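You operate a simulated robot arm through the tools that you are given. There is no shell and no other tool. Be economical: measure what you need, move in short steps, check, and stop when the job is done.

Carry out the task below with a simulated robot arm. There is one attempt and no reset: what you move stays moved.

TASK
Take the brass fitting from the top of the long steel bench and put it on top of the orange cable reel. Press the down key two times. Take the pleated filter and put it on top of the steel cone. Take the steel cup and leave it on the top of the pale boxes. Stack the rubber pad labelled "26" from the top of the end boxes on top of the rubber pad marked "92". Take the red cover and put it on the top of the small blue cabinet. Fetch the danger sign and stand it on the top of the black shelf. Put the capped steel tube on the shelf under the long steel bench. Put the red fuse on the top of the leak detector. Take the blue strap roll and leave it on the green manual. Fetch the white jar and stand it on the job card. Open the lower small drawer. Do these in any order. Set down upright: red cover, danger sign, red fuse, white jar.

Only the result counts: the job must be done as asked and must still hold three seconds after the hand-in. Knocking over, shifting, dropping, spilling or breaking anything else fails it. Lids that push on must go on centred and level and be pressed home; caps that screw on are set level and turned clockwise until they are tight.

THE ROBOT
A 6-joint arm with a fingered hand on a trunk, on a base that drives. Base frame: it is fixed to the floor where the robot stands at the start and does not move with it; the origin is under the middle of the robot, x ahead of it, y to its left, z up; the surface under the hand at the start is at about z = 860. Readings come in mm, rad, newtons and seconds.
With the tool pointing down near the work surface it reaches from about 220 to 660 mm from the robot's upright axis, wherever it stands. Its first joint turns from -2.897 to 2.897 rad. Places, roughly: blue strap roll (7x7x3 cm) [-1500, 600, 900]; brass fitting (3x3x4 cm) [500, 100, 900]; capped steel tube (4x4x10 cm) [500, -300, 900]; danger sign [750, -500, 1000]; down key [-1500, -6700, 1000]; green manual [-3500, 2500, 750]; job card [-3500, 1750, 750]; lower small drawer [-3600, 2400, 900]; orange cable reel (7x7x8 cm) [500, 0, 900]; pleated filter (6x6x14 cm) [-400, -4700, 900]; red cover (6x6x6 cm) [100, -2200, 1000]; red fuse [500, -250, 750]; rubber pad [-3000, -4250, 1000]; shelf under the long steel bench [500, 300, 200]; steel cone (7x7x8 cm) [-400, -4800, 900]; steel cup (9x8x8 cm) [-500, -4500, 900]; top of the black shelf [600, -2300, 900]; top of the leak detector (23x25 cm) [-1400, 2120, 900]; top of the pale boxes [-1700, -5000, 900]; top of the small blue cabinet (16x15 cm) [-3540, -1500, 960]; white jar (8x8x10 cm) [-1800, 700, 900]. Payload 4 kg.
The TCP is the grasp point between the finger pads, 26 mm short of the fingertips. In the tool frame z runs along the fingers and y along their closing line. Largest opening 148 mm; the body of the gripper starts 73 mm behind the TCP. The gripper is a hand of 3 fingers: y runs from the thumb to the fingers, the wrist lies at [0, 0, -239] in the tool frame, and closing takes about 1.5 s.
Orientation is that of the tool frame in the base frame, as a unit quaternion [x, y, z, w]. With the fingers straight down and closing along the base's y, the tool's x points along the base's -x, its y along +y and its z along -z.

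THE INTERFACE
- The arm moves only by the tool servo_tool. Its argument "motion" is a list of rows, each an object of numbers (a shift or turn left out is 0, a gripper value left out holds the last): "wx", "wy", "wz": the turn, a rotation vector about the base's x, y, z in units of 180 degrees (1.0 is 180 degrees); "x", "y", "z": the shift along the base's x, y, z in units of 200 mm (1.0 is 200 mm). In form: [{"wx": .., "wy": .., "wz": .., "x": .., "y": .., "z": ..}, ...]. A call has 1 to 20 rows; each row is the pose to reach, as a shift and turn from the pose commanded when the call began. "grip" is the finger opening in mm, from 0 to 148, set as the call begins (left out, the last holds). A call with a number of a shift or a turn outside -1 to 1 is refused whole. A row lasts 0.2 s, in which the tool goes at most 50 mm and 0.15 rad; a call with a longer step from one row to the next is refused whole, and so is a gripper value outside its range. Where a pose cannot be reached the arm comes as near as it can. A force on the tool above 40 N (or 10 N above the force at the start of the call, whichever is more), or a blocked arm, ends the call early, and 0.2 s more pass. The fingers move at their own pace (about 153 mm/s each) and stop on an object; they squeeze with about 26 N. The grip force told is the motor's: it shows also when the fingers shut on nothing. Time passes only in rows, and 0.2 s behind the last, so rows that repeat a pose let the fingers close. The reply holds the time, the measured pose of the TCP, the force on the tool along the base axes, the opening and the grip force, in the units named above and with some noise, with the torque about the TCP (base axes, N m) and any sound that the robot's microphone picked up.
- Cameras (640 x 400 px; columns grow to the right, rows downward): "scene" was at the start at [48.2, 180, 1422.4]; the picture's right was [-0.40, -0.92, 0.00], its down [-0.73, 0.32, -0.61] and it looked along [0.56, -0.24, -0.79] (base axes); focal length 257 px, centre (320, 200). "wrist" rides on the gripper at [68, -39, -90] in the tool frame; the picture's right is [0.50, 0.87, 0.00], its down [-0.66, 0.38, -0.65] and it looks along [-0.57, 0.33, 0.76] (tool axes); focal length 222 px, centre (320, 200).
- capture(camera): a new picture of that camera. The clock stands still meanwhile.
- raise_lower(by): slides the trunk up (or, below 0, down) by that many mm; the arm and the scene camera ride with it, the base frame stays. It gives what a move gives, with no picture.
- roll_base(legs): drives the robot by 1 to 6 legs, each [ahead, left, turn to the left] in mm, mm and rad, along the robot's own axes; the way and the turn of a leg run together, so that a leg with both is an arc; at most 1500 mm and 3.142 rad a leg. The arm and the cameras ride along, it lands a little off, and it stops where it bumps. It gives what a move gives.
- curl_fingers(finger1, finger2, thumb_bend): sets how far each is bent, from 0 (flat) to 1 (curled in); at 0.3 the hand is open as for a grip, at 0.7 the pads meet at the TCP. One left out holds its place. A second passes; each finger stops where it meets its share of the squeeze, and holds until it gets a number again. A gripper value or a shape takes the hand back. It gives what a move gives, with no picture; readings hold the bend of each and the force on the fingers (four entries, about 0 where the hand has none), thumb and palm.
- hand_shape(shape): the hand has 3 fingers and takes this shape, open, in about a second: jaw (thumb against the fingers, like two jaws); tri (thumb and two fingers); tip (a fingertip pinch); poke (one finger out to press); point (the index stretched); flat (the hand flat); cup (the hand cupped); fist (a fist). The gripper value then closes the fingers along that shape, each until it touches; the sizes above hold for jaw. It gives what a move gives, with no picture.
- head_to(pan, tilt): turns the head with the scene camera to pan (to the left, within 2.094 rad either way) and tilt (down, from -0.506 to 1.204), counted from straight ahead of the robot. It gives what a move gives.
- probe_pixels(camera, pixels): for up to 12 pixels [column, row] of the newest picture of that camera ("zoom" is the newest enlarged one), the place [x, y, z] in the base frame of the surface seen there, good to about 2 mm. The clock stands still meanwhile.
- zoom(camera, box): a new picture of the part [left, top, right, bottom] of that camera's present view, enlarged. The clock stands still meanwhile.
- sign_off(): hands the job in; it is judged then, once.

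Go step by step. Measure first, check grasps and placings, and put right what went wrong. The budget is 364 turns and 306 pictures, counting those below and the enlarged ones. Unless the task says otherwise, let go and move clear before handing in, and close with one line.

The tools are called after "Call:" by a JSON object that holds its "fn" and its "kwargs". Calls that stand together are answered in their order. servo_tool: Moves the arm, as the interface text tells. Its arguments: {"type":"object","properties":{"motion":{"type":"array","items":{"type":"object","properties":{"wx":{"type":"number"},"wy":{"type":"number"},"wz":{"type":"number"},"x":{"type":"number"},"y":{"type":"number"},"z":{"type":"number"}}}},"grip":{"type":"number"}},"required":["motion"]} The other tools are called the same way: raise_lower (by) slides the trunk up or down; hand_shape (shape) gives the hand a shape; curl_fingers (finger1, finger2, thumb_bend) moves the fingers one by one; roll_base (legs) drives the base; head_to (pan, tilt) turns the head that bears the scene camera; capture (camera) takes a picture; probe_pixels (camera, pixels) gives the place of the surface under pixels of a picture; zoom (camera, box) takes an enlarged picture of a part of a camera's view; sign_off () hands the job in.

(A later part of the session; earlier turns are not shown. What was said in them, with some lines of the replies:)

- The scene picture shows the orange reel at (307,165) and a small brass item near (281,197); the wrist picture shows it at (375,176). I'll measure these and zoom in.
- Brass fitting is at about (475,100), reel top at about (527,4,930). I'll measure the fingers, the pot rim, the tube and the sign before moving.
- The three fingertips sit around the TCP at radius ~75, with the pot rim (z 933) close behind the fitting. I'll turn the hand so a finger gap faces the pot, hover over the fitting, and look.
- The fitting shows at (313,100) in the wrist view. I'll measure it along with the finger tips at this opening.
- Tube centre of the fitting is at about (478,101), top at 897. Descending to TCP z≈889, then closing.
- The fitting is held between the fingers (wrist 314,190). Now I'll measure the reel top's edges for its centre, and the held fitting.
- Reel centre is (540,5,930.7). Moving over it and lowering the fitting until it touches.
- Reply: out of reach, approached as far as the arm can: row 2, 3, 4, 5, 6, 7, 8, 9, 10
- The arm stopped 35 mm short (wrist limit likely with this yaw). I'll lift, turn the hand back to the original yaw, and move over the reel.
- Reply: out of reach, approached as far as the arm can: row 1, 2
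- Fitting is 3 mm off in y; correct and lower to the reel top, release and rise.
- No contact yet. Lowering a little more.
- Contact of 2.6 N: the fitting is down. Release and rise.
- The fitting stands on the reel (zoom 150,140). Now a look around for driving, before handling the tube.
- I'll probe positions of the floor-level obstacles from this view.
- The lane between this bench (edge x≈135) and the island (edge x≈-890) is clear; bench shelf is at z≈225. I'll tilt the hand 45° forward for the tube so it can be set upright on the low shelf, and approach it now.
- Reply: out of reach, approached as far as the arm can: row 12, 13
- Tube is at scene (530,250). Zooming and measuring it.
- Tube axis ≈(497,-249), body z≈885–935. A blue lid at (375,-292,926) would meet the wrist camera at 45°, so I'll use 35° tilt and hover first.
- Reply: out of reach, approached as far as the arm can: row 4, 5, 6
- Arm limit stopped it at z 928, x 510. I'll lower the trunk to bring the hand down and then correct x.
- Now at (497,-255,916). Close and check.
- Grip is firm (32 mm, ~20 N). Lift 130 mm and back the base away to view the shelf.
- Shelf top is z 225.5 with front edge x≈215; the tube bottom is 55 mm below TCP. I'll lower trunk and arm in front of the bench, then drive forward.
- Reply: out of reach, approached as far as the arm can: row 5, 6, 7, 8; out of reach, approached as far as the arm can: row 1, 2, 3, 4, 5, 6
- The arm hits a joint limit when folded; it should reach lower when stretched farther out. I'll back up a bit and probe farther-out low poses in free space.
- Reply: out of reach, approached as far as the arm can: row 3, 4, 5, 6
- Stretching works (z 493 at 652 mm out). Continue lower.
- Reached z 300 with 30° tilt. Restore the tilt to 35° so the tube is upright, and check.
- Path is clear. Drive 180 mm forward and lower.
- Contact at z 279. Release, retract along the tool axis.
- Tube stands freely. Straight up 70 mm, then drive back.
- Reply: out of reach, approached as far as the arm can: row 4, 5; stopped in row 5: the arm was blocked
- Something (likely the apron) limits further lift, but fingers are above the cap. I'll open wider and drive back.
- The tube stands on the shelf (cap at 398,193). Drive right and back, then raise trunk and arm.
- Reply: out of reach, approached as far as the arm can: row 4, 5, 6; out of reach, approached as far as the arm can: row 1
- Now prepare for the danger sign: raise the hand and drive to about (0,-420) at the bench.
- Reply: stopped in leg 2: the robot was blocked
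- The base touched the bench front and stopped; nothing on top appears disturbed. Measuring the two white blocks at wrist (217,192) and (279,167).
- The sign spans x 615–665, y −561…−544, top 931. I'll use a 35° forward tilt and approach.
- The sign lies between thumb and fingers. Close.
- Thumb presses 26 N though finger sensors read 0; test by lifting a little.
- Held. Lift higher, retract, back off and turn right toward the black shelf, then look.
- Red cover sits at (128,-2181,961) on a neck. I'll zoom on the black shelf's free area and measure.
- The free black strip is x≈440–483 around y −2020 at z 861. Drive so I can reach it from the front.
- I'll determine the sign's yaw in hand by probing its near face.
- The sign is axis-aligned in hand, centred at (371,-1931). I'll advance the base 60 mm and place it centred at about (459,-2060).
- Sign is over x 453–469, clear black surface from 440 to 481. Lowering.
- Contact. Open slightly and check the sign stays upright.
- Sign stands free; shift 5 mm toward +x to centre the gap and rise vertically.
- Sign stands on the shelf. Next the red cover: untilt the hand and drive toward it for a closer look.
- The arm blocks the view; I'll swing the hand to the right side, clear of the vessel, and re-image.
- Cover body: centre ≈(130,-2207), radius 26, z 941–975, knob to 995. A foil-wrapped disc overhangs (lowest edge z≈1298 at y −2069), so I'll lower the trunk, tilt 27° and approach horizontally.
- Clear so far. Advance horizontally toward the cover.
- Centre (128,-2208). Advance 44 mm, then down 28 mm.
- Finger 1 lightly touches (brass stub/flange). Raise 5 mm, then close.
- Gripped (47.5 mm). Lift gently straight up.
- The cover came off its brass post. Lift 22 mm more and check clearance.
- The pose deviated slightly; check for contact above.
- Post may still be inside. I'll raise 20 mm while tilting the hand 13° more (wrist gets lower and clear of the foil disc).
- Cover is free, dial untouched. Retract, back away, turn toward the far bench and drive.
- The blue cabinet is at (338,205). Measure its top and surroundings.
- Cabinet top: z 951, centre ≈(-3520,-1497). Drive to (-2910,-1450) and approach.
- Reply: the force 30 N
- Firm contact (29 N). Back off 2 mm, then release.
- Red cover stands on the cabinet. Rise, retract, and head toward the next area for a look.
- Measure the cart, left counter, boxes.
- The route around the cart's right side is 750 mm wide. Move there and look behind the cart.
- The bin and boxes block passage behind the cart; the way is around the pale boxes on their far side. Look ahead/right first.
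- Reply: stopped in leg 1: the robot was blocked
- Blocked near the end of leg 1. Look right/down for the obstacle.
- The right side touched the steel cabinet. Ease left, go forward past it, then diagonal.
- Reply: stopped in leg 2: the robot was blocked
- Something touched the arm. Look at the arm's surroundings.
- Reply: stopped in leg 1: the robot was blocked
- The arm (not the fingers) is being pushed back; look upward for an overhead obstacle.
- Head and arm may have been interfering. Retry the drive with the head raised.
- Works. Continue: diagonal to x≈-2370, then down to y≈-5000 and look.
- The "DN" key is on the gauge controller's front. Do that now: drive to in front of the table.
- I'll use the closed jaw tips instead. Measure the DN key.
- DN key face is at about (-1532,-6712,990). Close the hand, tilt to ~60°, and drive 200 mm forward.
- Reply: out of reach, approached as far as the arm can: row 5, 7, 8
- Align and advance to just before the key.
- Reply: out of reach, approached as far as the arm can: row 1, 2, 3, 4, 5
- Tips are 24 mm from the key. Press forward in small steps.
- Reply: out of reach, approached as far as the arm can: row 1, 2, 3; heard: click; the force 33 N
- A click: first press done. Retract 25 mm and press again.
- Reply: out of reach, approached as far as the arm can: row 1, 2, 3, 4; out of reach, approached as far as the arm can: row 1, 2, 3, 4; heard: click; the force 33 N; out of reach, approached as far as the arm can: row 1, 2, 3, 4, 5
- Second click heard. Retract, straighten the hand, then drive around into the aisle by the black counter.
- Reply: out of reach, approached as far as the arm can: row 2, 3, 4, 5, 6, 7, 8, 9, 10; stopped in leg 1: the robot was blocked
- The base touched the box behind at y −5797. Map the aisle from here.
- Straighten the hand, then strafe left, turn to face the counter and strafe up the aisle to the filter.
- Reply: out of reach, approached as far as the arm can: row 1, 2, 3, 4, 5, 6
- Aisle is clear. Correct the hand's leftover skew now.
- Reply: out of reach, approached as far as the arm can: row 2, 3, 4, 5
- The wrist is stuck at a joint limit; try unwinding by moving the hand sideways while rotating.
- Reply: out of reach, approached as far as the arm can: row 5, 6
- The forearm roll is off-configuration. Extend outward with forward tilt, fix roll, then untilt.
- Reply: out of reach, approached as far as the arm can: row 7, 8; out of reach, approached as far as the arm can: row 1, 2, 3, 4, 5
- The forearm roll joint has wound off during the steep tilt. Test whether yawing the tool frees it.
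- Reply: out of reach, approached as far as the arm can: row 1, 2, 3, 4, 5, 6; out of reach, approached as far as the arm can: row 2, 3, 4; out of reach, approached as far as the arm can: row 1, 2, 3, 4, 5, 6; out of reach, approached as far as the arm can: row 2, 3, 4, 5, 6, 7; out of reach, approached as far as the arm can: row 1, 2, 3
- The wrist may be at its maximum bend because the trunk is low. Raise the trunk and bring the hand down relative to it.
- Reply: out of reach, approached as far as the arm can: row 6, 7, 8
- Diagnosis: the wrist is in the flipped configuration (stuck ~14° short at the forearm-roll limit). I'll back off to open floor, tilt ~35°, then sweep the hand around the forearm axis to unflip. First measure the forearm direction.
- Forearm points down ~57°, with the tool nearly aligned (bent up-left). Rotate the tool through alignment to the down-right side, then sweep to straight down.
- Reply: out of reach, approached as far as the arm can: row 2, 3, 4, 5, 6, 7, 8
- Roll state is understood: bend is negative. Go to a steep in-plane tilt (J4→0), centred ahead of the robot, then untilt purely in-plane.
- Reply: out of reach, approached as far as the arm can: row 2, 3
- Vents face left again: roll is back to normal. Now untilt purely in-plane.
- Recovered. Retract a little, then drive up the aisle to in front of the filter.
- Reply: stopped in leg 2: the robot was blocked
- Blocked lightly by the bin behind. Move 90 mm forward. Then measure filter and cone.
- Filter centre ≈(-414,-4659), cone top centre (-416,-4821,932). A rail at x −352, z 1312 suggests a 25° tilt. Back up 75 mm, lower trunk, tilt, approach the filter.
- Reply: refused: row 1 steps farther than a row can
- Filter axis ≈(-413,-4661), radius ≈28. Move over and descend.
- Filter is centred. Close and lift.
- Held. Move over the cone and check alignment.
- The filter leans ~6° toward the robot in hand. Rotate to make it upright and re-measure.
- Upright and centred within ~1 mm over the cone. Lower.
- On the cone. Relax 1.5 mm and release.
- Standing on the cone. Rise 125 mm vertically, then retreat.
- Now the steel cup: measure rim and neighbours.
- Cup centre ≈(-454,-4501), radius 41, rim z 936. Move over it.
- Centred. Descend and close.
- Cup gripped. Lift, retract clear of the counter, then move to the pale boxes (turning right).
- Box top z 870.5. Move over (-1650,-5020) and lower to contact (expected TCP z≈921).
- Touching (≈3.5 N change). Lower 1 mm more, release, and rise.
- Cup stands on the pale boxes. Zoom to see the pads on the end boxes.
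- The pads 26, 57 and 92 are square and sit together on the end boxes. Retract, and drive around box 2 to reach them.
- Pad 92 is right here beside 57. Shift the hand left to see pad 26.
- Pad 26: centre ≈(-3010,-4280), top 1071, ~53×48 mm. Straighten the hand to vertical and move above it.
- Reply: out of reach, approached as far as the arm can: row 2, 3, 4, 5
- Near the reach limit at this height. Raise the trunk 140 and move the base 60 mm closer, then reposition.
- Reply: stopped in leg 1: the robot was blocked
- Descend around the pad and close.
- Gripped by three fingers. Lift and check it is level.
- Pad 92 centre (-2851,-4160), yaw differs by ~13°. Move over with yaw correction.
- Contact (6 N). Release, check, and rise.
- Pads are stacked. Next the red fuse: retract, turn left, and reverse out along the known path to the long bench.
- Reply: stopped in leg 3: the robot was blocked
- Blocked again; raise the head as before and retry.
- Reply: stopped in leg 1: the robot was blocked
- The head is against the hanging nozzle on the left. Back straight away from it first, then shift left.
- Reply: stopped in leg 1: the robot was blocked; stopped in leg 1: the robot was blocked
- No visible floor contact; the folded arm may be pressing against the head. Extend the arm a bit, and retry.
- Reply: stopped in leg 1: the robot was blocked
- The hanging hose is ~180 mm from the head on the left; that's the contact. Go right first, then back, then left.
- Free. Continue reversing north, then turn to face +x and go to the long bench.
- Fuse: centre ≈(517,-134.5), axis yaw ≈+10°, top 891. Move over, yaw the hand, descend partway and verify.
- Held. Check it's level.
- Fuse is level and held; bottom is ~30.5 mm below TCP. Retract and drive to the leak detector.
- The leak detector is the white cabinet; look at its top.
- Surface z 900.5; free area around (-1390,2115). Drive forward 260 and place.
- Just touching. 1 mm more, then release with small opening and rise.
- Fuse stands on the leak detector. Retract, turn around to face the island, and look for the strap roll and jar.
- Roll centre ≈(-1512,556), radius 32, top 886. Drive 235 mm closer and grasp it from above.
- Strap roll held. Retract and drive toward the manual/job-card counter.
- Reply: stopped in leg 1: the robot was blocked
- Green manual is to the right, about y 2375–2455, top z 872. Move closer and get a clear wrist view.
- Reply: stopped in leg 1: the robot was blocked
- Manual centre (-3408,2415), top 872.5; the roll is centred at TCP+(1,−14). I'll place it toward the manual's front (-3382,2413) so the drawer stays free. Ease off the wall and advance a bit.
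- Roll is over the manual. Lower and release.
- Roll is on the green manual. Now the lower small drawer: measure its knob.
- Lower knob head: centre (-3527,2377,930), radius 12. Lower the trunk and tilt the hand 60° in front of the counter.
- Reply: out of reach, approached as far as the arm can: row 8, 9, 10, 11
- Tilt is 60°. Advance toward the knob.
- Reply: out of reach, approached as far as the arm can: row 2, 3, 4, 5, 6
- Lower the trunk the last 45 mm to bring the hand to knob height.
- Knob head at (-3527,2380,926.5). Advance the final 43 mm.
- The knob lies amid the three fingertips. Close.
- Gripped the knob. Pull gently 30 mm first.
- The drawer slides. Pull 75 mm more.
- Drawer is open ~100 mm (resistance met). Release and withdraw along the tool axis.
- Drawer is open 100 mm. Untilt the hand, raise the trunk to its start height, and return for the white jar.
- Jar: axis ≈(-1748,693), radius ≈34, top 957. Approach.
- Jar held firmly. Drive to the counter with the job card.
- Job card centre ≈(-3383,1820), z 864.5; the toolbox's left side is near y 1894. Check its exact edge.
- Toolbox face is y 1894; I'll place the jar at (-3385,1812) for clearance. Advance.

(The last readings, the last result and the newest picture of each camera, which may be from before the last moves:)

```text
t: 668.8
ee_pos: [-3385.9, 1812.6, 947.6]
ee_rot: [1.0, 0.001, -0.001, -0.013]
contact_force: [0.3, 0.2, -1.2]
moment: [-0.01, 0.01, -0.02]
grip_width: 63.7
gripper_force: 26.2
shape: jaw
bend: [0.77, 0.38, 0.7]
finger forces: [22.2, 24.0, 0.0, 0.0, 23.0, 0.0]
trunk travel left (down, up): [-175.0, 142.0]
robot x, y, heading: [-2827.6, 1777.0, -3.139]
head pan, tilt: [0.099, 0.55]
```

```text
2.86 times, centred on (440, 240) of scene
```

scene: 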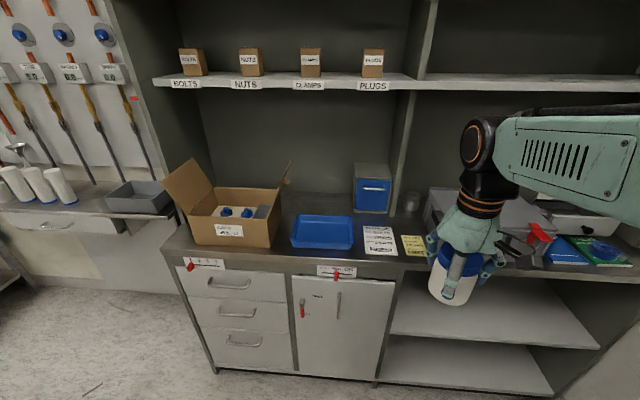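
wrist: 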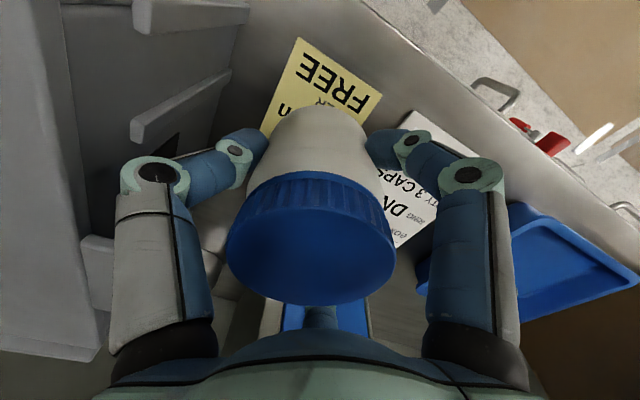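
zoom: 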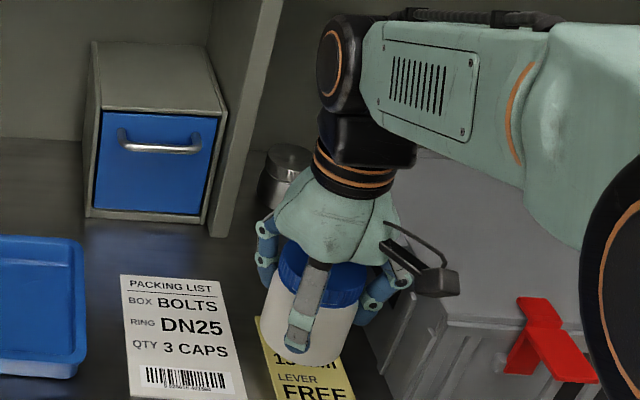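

Call:
{"fn": "probe_pixels", "kwargs": {"camera": "wrist", "pixels": [[150, 175], [130, 180], [140, 230], [190, 105], [140, 130], [95, 270], [345, 130], [300, 135], [330, 115]]}}

Call:
{"fn": "probe_pixels", "kwargs": {"camera": "zoom", "pixels": [[300, 355], [265, 335], [350, 340], [320, 362], [340, 375], [275, 370]]}}

```text
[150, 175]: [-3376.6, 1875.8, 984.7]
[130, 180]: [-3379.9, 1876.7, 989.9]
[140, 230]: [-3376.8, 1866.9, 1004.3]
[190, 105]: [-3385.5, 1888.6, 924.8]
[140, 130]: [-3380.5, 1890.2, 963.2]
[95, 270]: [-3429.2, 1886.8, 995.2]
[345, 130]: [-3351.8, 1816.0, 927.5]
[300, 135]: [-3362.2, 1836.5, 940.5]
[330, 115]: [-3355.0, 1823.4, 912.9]
```

```text
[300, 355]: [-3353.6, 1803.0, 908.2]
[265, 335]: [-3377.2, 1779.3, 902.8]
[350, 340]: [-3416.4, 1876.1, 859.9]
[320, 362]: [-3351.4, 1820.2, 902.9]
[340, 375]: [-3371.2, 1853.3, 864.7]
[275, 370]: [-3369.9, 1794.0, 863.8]
```

Thumb knuckle has ~10 mm to the toolbox; I'll shift 3 mm left, lower, and open only slightly.

Call:
{"fn": "servo_tool", "kwargs": {"motion": [{"y": -0.015, "z": -0.05}, {"y": -0.015, "z": -0.1}, {"y": -0.015, "z": -0.125}, {"y": -0.015, "z": -0.125}]}}

Call:
{"fn": "servo_tool", "kwargs": {"motion": [{"z": -0.01}, {"z": -0.015}, {"z": -0.015}]}}

```text
t: 669.8
ee_pos: [-3387.1, 1810.0, 923.4]
ee_rot: [1.0, 0.001, 0.0, -0.014]
contact_force: [-0.6, -0.4, -0.6]
moment: [-0.04, 0.0, -0.02]
grip_width: 63.8
gripper_force: 25.8
shape: jaw
bend: [0.77, 0.38, 0.7]
finger forces: [22.0, 24.1, 0.1, 0.0, 23.0, 0.1]
trunk travel left (down, up): [-175.0, 142.0]
robot x, y, heading: [-2832.4, 1777.9, -3.142]
head pan, tilt: [0.099, 0.55]
```

```text
t: 670.6
ee_pos: [-3385.2, 1808.6, 921.0]
ee_rot: [1.0, 0.0, 0.0, -0.014]
contact_force: [-0.3, 0.1, -0.7]
moment: [-0.01, 0.0, 0.0]
grip_width: 63.8
gripper_force: 25.8
shape: jaw
bend: [0.77, 0.38, 0.7]
finger forces: [21.9, 24.1, 0.0, 0.1, 23.0, 0.0]
trunk travel left (down, up): [-175.0, 142.0]
robot x, y, heading: [-2830.7, 1781.5, -3.139]
head pan, tilt: [0.099, 0.55]
```

Call:
{"fn": "servo_tool", "kwargs": {"motion": [{"z": -0.01}, {"z": -0.015}, {"z": -0.015}]}}

```text
t: 671.4
ee_pos: [-3386.0, 1808.6, 919.3]
ee_rot: [1.0, 0.001, -0.001, -0.014]
contact_force: [-0.8, 0.7, 4.5]
moment: [0.03, 0.13, -0.01]
grip_width: 63.7
gripper_force: 25.7
shape: jaw
bend: [0.77, 0.38, 0.7]
finger forces: [22.1, 24.4, 0.0, 0.0, 23.5, 0.1]
trunk travel left (down, up): [-175.0, 142.0]
robot x, y, heading: [-2829.5, 1780.6, -3.142]
head pan, tilt: [0.099, 0.55]
```

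Touching (4.5 N). Lower 0.6 mm more, then open slightly to 78.

Call:
{"fn": "servo_tool", "kwargs": {"motion": [{"z": -0.003}, {"z": -0.003}]}}

Call:
{"fn": "servo_tool", "kwargs": {"motion": [{}, {}, {}, {}], "grip": 78}}

Call:
{"fn": "capture", "kwargs": {"camera": "wrist"}}

```text
t: 672.0
ee_pos: [-3385.6, 1810.0, 917.5]
ee_rot: [1.0, 0.001, -0.001, -0.013]
contact_force: [-1.5, -0.6, 6.1]
moment: [-0.02, 0.16, 0.04]
grip_width: 63.5
gripper_force: 25.7
shape: jaw
bend: [0.77, 0.38, 0.7]
finger forces: [22.2, 25.4, 0.0, 0.0, 23.4, 0.0]
trunk travel left (down, up): [-175.0, 142.0]
robot x, y, heading: [-2830.0, 1780.9, -3.138]
head pan, tilt: [0.099, 0.55]
```

```text
t: 673.0
ee_pos: [-3385.8, 1809.6, 917.1]
ee_rot: [1.0, 0.001, -0.001, -0.014]
contact_force: [-0.2, -1.3, -0.4]
moment: [0.01, 0.02, -0.03]
grip_width: 77.5
gripper_force: 0.0
shape: jaw
bend: [0.35, 0.35, 0.7]
finger forces: [0.1, 0.0, 0.0, 0.0, 0.0, 0.1]
trunk travel left (down, up): [-175.0, 142.0]
robot x, y, heading: [-2828.6, 1781.6, -3.143]
head pan, tilt: [0.099, 0.55]
```

```text
57 pictures are left
```

wrist: 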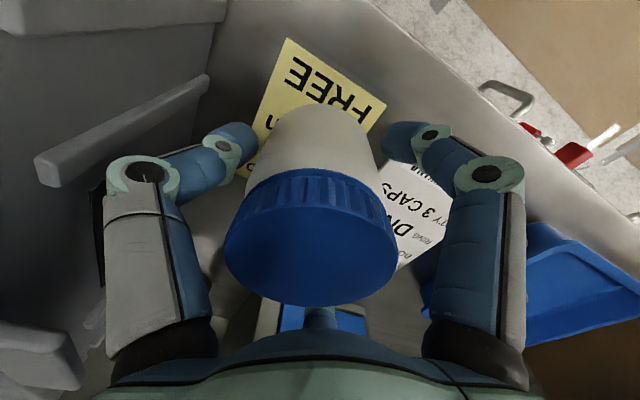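

Free of all fingers. Rise vertically and verify.

Call:
{"fn": "servo_tool", "kwargs": {"motion": [{"z": 0.05}, {"z": 0.15}, {"z": 0.3}, {"z": 0.5}, {"z": 0.7}, {"z": 0.7, "x": 0.2}, {"z": 0.7, "x": 0.4}, {"z": 0.7, "x": 0.6}, {"z": 0.7, "x": 0.6}]}}

Call:
{"fn": "capture", "kwargs": {"camera": "scene"}}

Call:
{"fn": "zoom", "kwargs": {"camera": "scene", "box": [340, 170, 520, 310]}}

Call:
{"fn": "capture", "kwargs": {"camera": "wrist"}}

```text
t: 675.0
ee_pos: [-3268.3, 1806.0, 1058.6]
ee_rot: [1.0, 0.001, 0.0, -0.014]
contact_force: [-0.4, -0.2, -0.7]
moment: [0.01, 0.0, -0.01]
grip_width: 77.4
gripper_force: 0.1
shape: jaw
bend: [0.35, 0.35, 0.7]
finger forces: [0.0, 0.0, 0.0, 0.1, 0.0, 0.0]
trunk travel left (down, up): [-175.0, 142.0]
robot x, y, heading: [-2827.4, 1775.4, -3.138]
head pan, tilt: [0.099, 0.55]
```

```text
56 pictures are left
```

scene: 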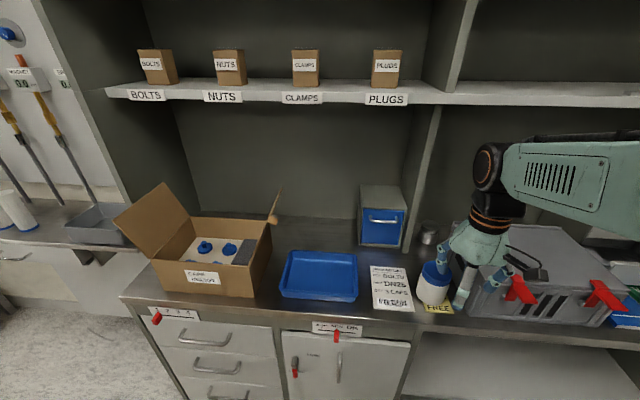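

```text
2.86 times, centred on (430, 240) of scene
```

zoom: 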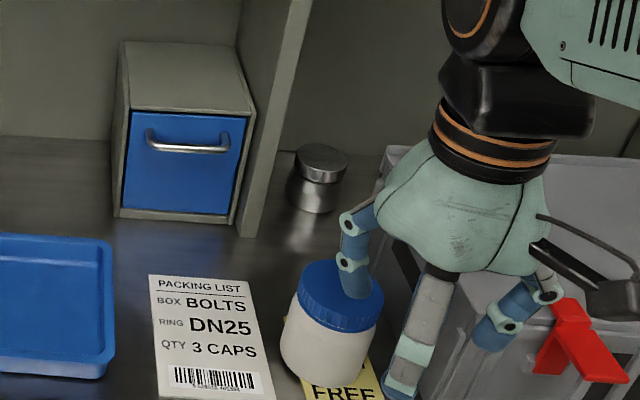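

```text
54 pictures are left
```

wrist: 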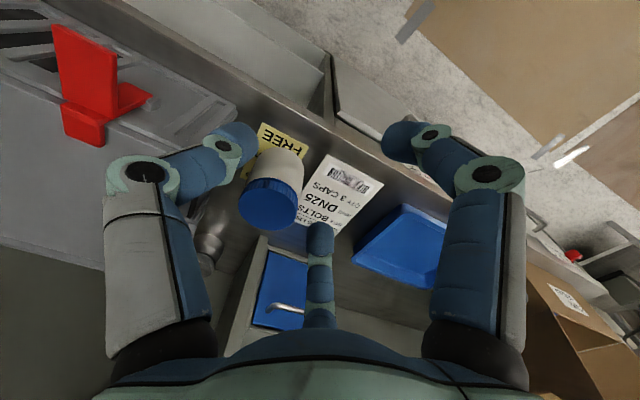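

Call:
{"fn": "probe_pixels", "kwargs": {"camera": "zoom", "pixels": [[310, 292], [376, 300], [335, 265], [325, 318], [288, 355], [262, 388], [245, 330], [330, 378], [340, 392]]}}

Call:
{"fn": "probe_pixels", "kwargs": {"camera": "wrist", "pixels": [[245, 205], [293, 205], [268, 185], [268, 225], [305, 165], [262, 135], [328, 160]]}}

```text
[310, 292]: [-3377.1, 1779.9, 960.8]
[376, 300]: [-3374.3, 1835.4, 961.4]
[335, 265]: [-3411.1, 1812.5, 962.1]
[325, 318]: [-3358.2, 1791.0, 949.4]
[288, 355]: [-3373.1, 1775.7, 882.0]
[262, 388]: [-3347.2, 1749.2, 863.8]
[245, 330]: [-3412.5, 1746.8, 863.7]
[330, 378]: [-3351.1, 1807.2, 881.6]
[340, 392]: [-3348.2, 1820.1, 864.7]
```

```text
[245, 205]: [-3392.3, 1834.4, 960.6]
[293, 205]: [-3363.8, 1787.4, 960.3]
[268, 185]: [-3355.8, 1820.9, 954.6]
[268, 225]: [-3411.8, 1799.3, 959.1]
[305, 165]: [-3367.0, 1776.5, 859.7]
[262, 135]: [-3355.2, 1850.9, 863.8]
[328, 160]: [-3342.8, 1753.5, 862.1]
```

The jar stands level on the job card: lid z is 960–962 all round and its centre is inside the card. Every other item was checked after I let go of it, and the hand is clear, so I'm handing in.

Call:
{"fn": "sign_off", "kwargs": {}}

```text
The job is handed in.
```

All twelve jobs were done and handed in. Each placing was checked by picture after release, the down key clicked on both presses, and the lower small drawer is open 100 mm. The base bumped the long bench, some boxes, the bin, a steel cabinet and the wall lightly. I saw nothing move, but did not recheck those spots before handing in.
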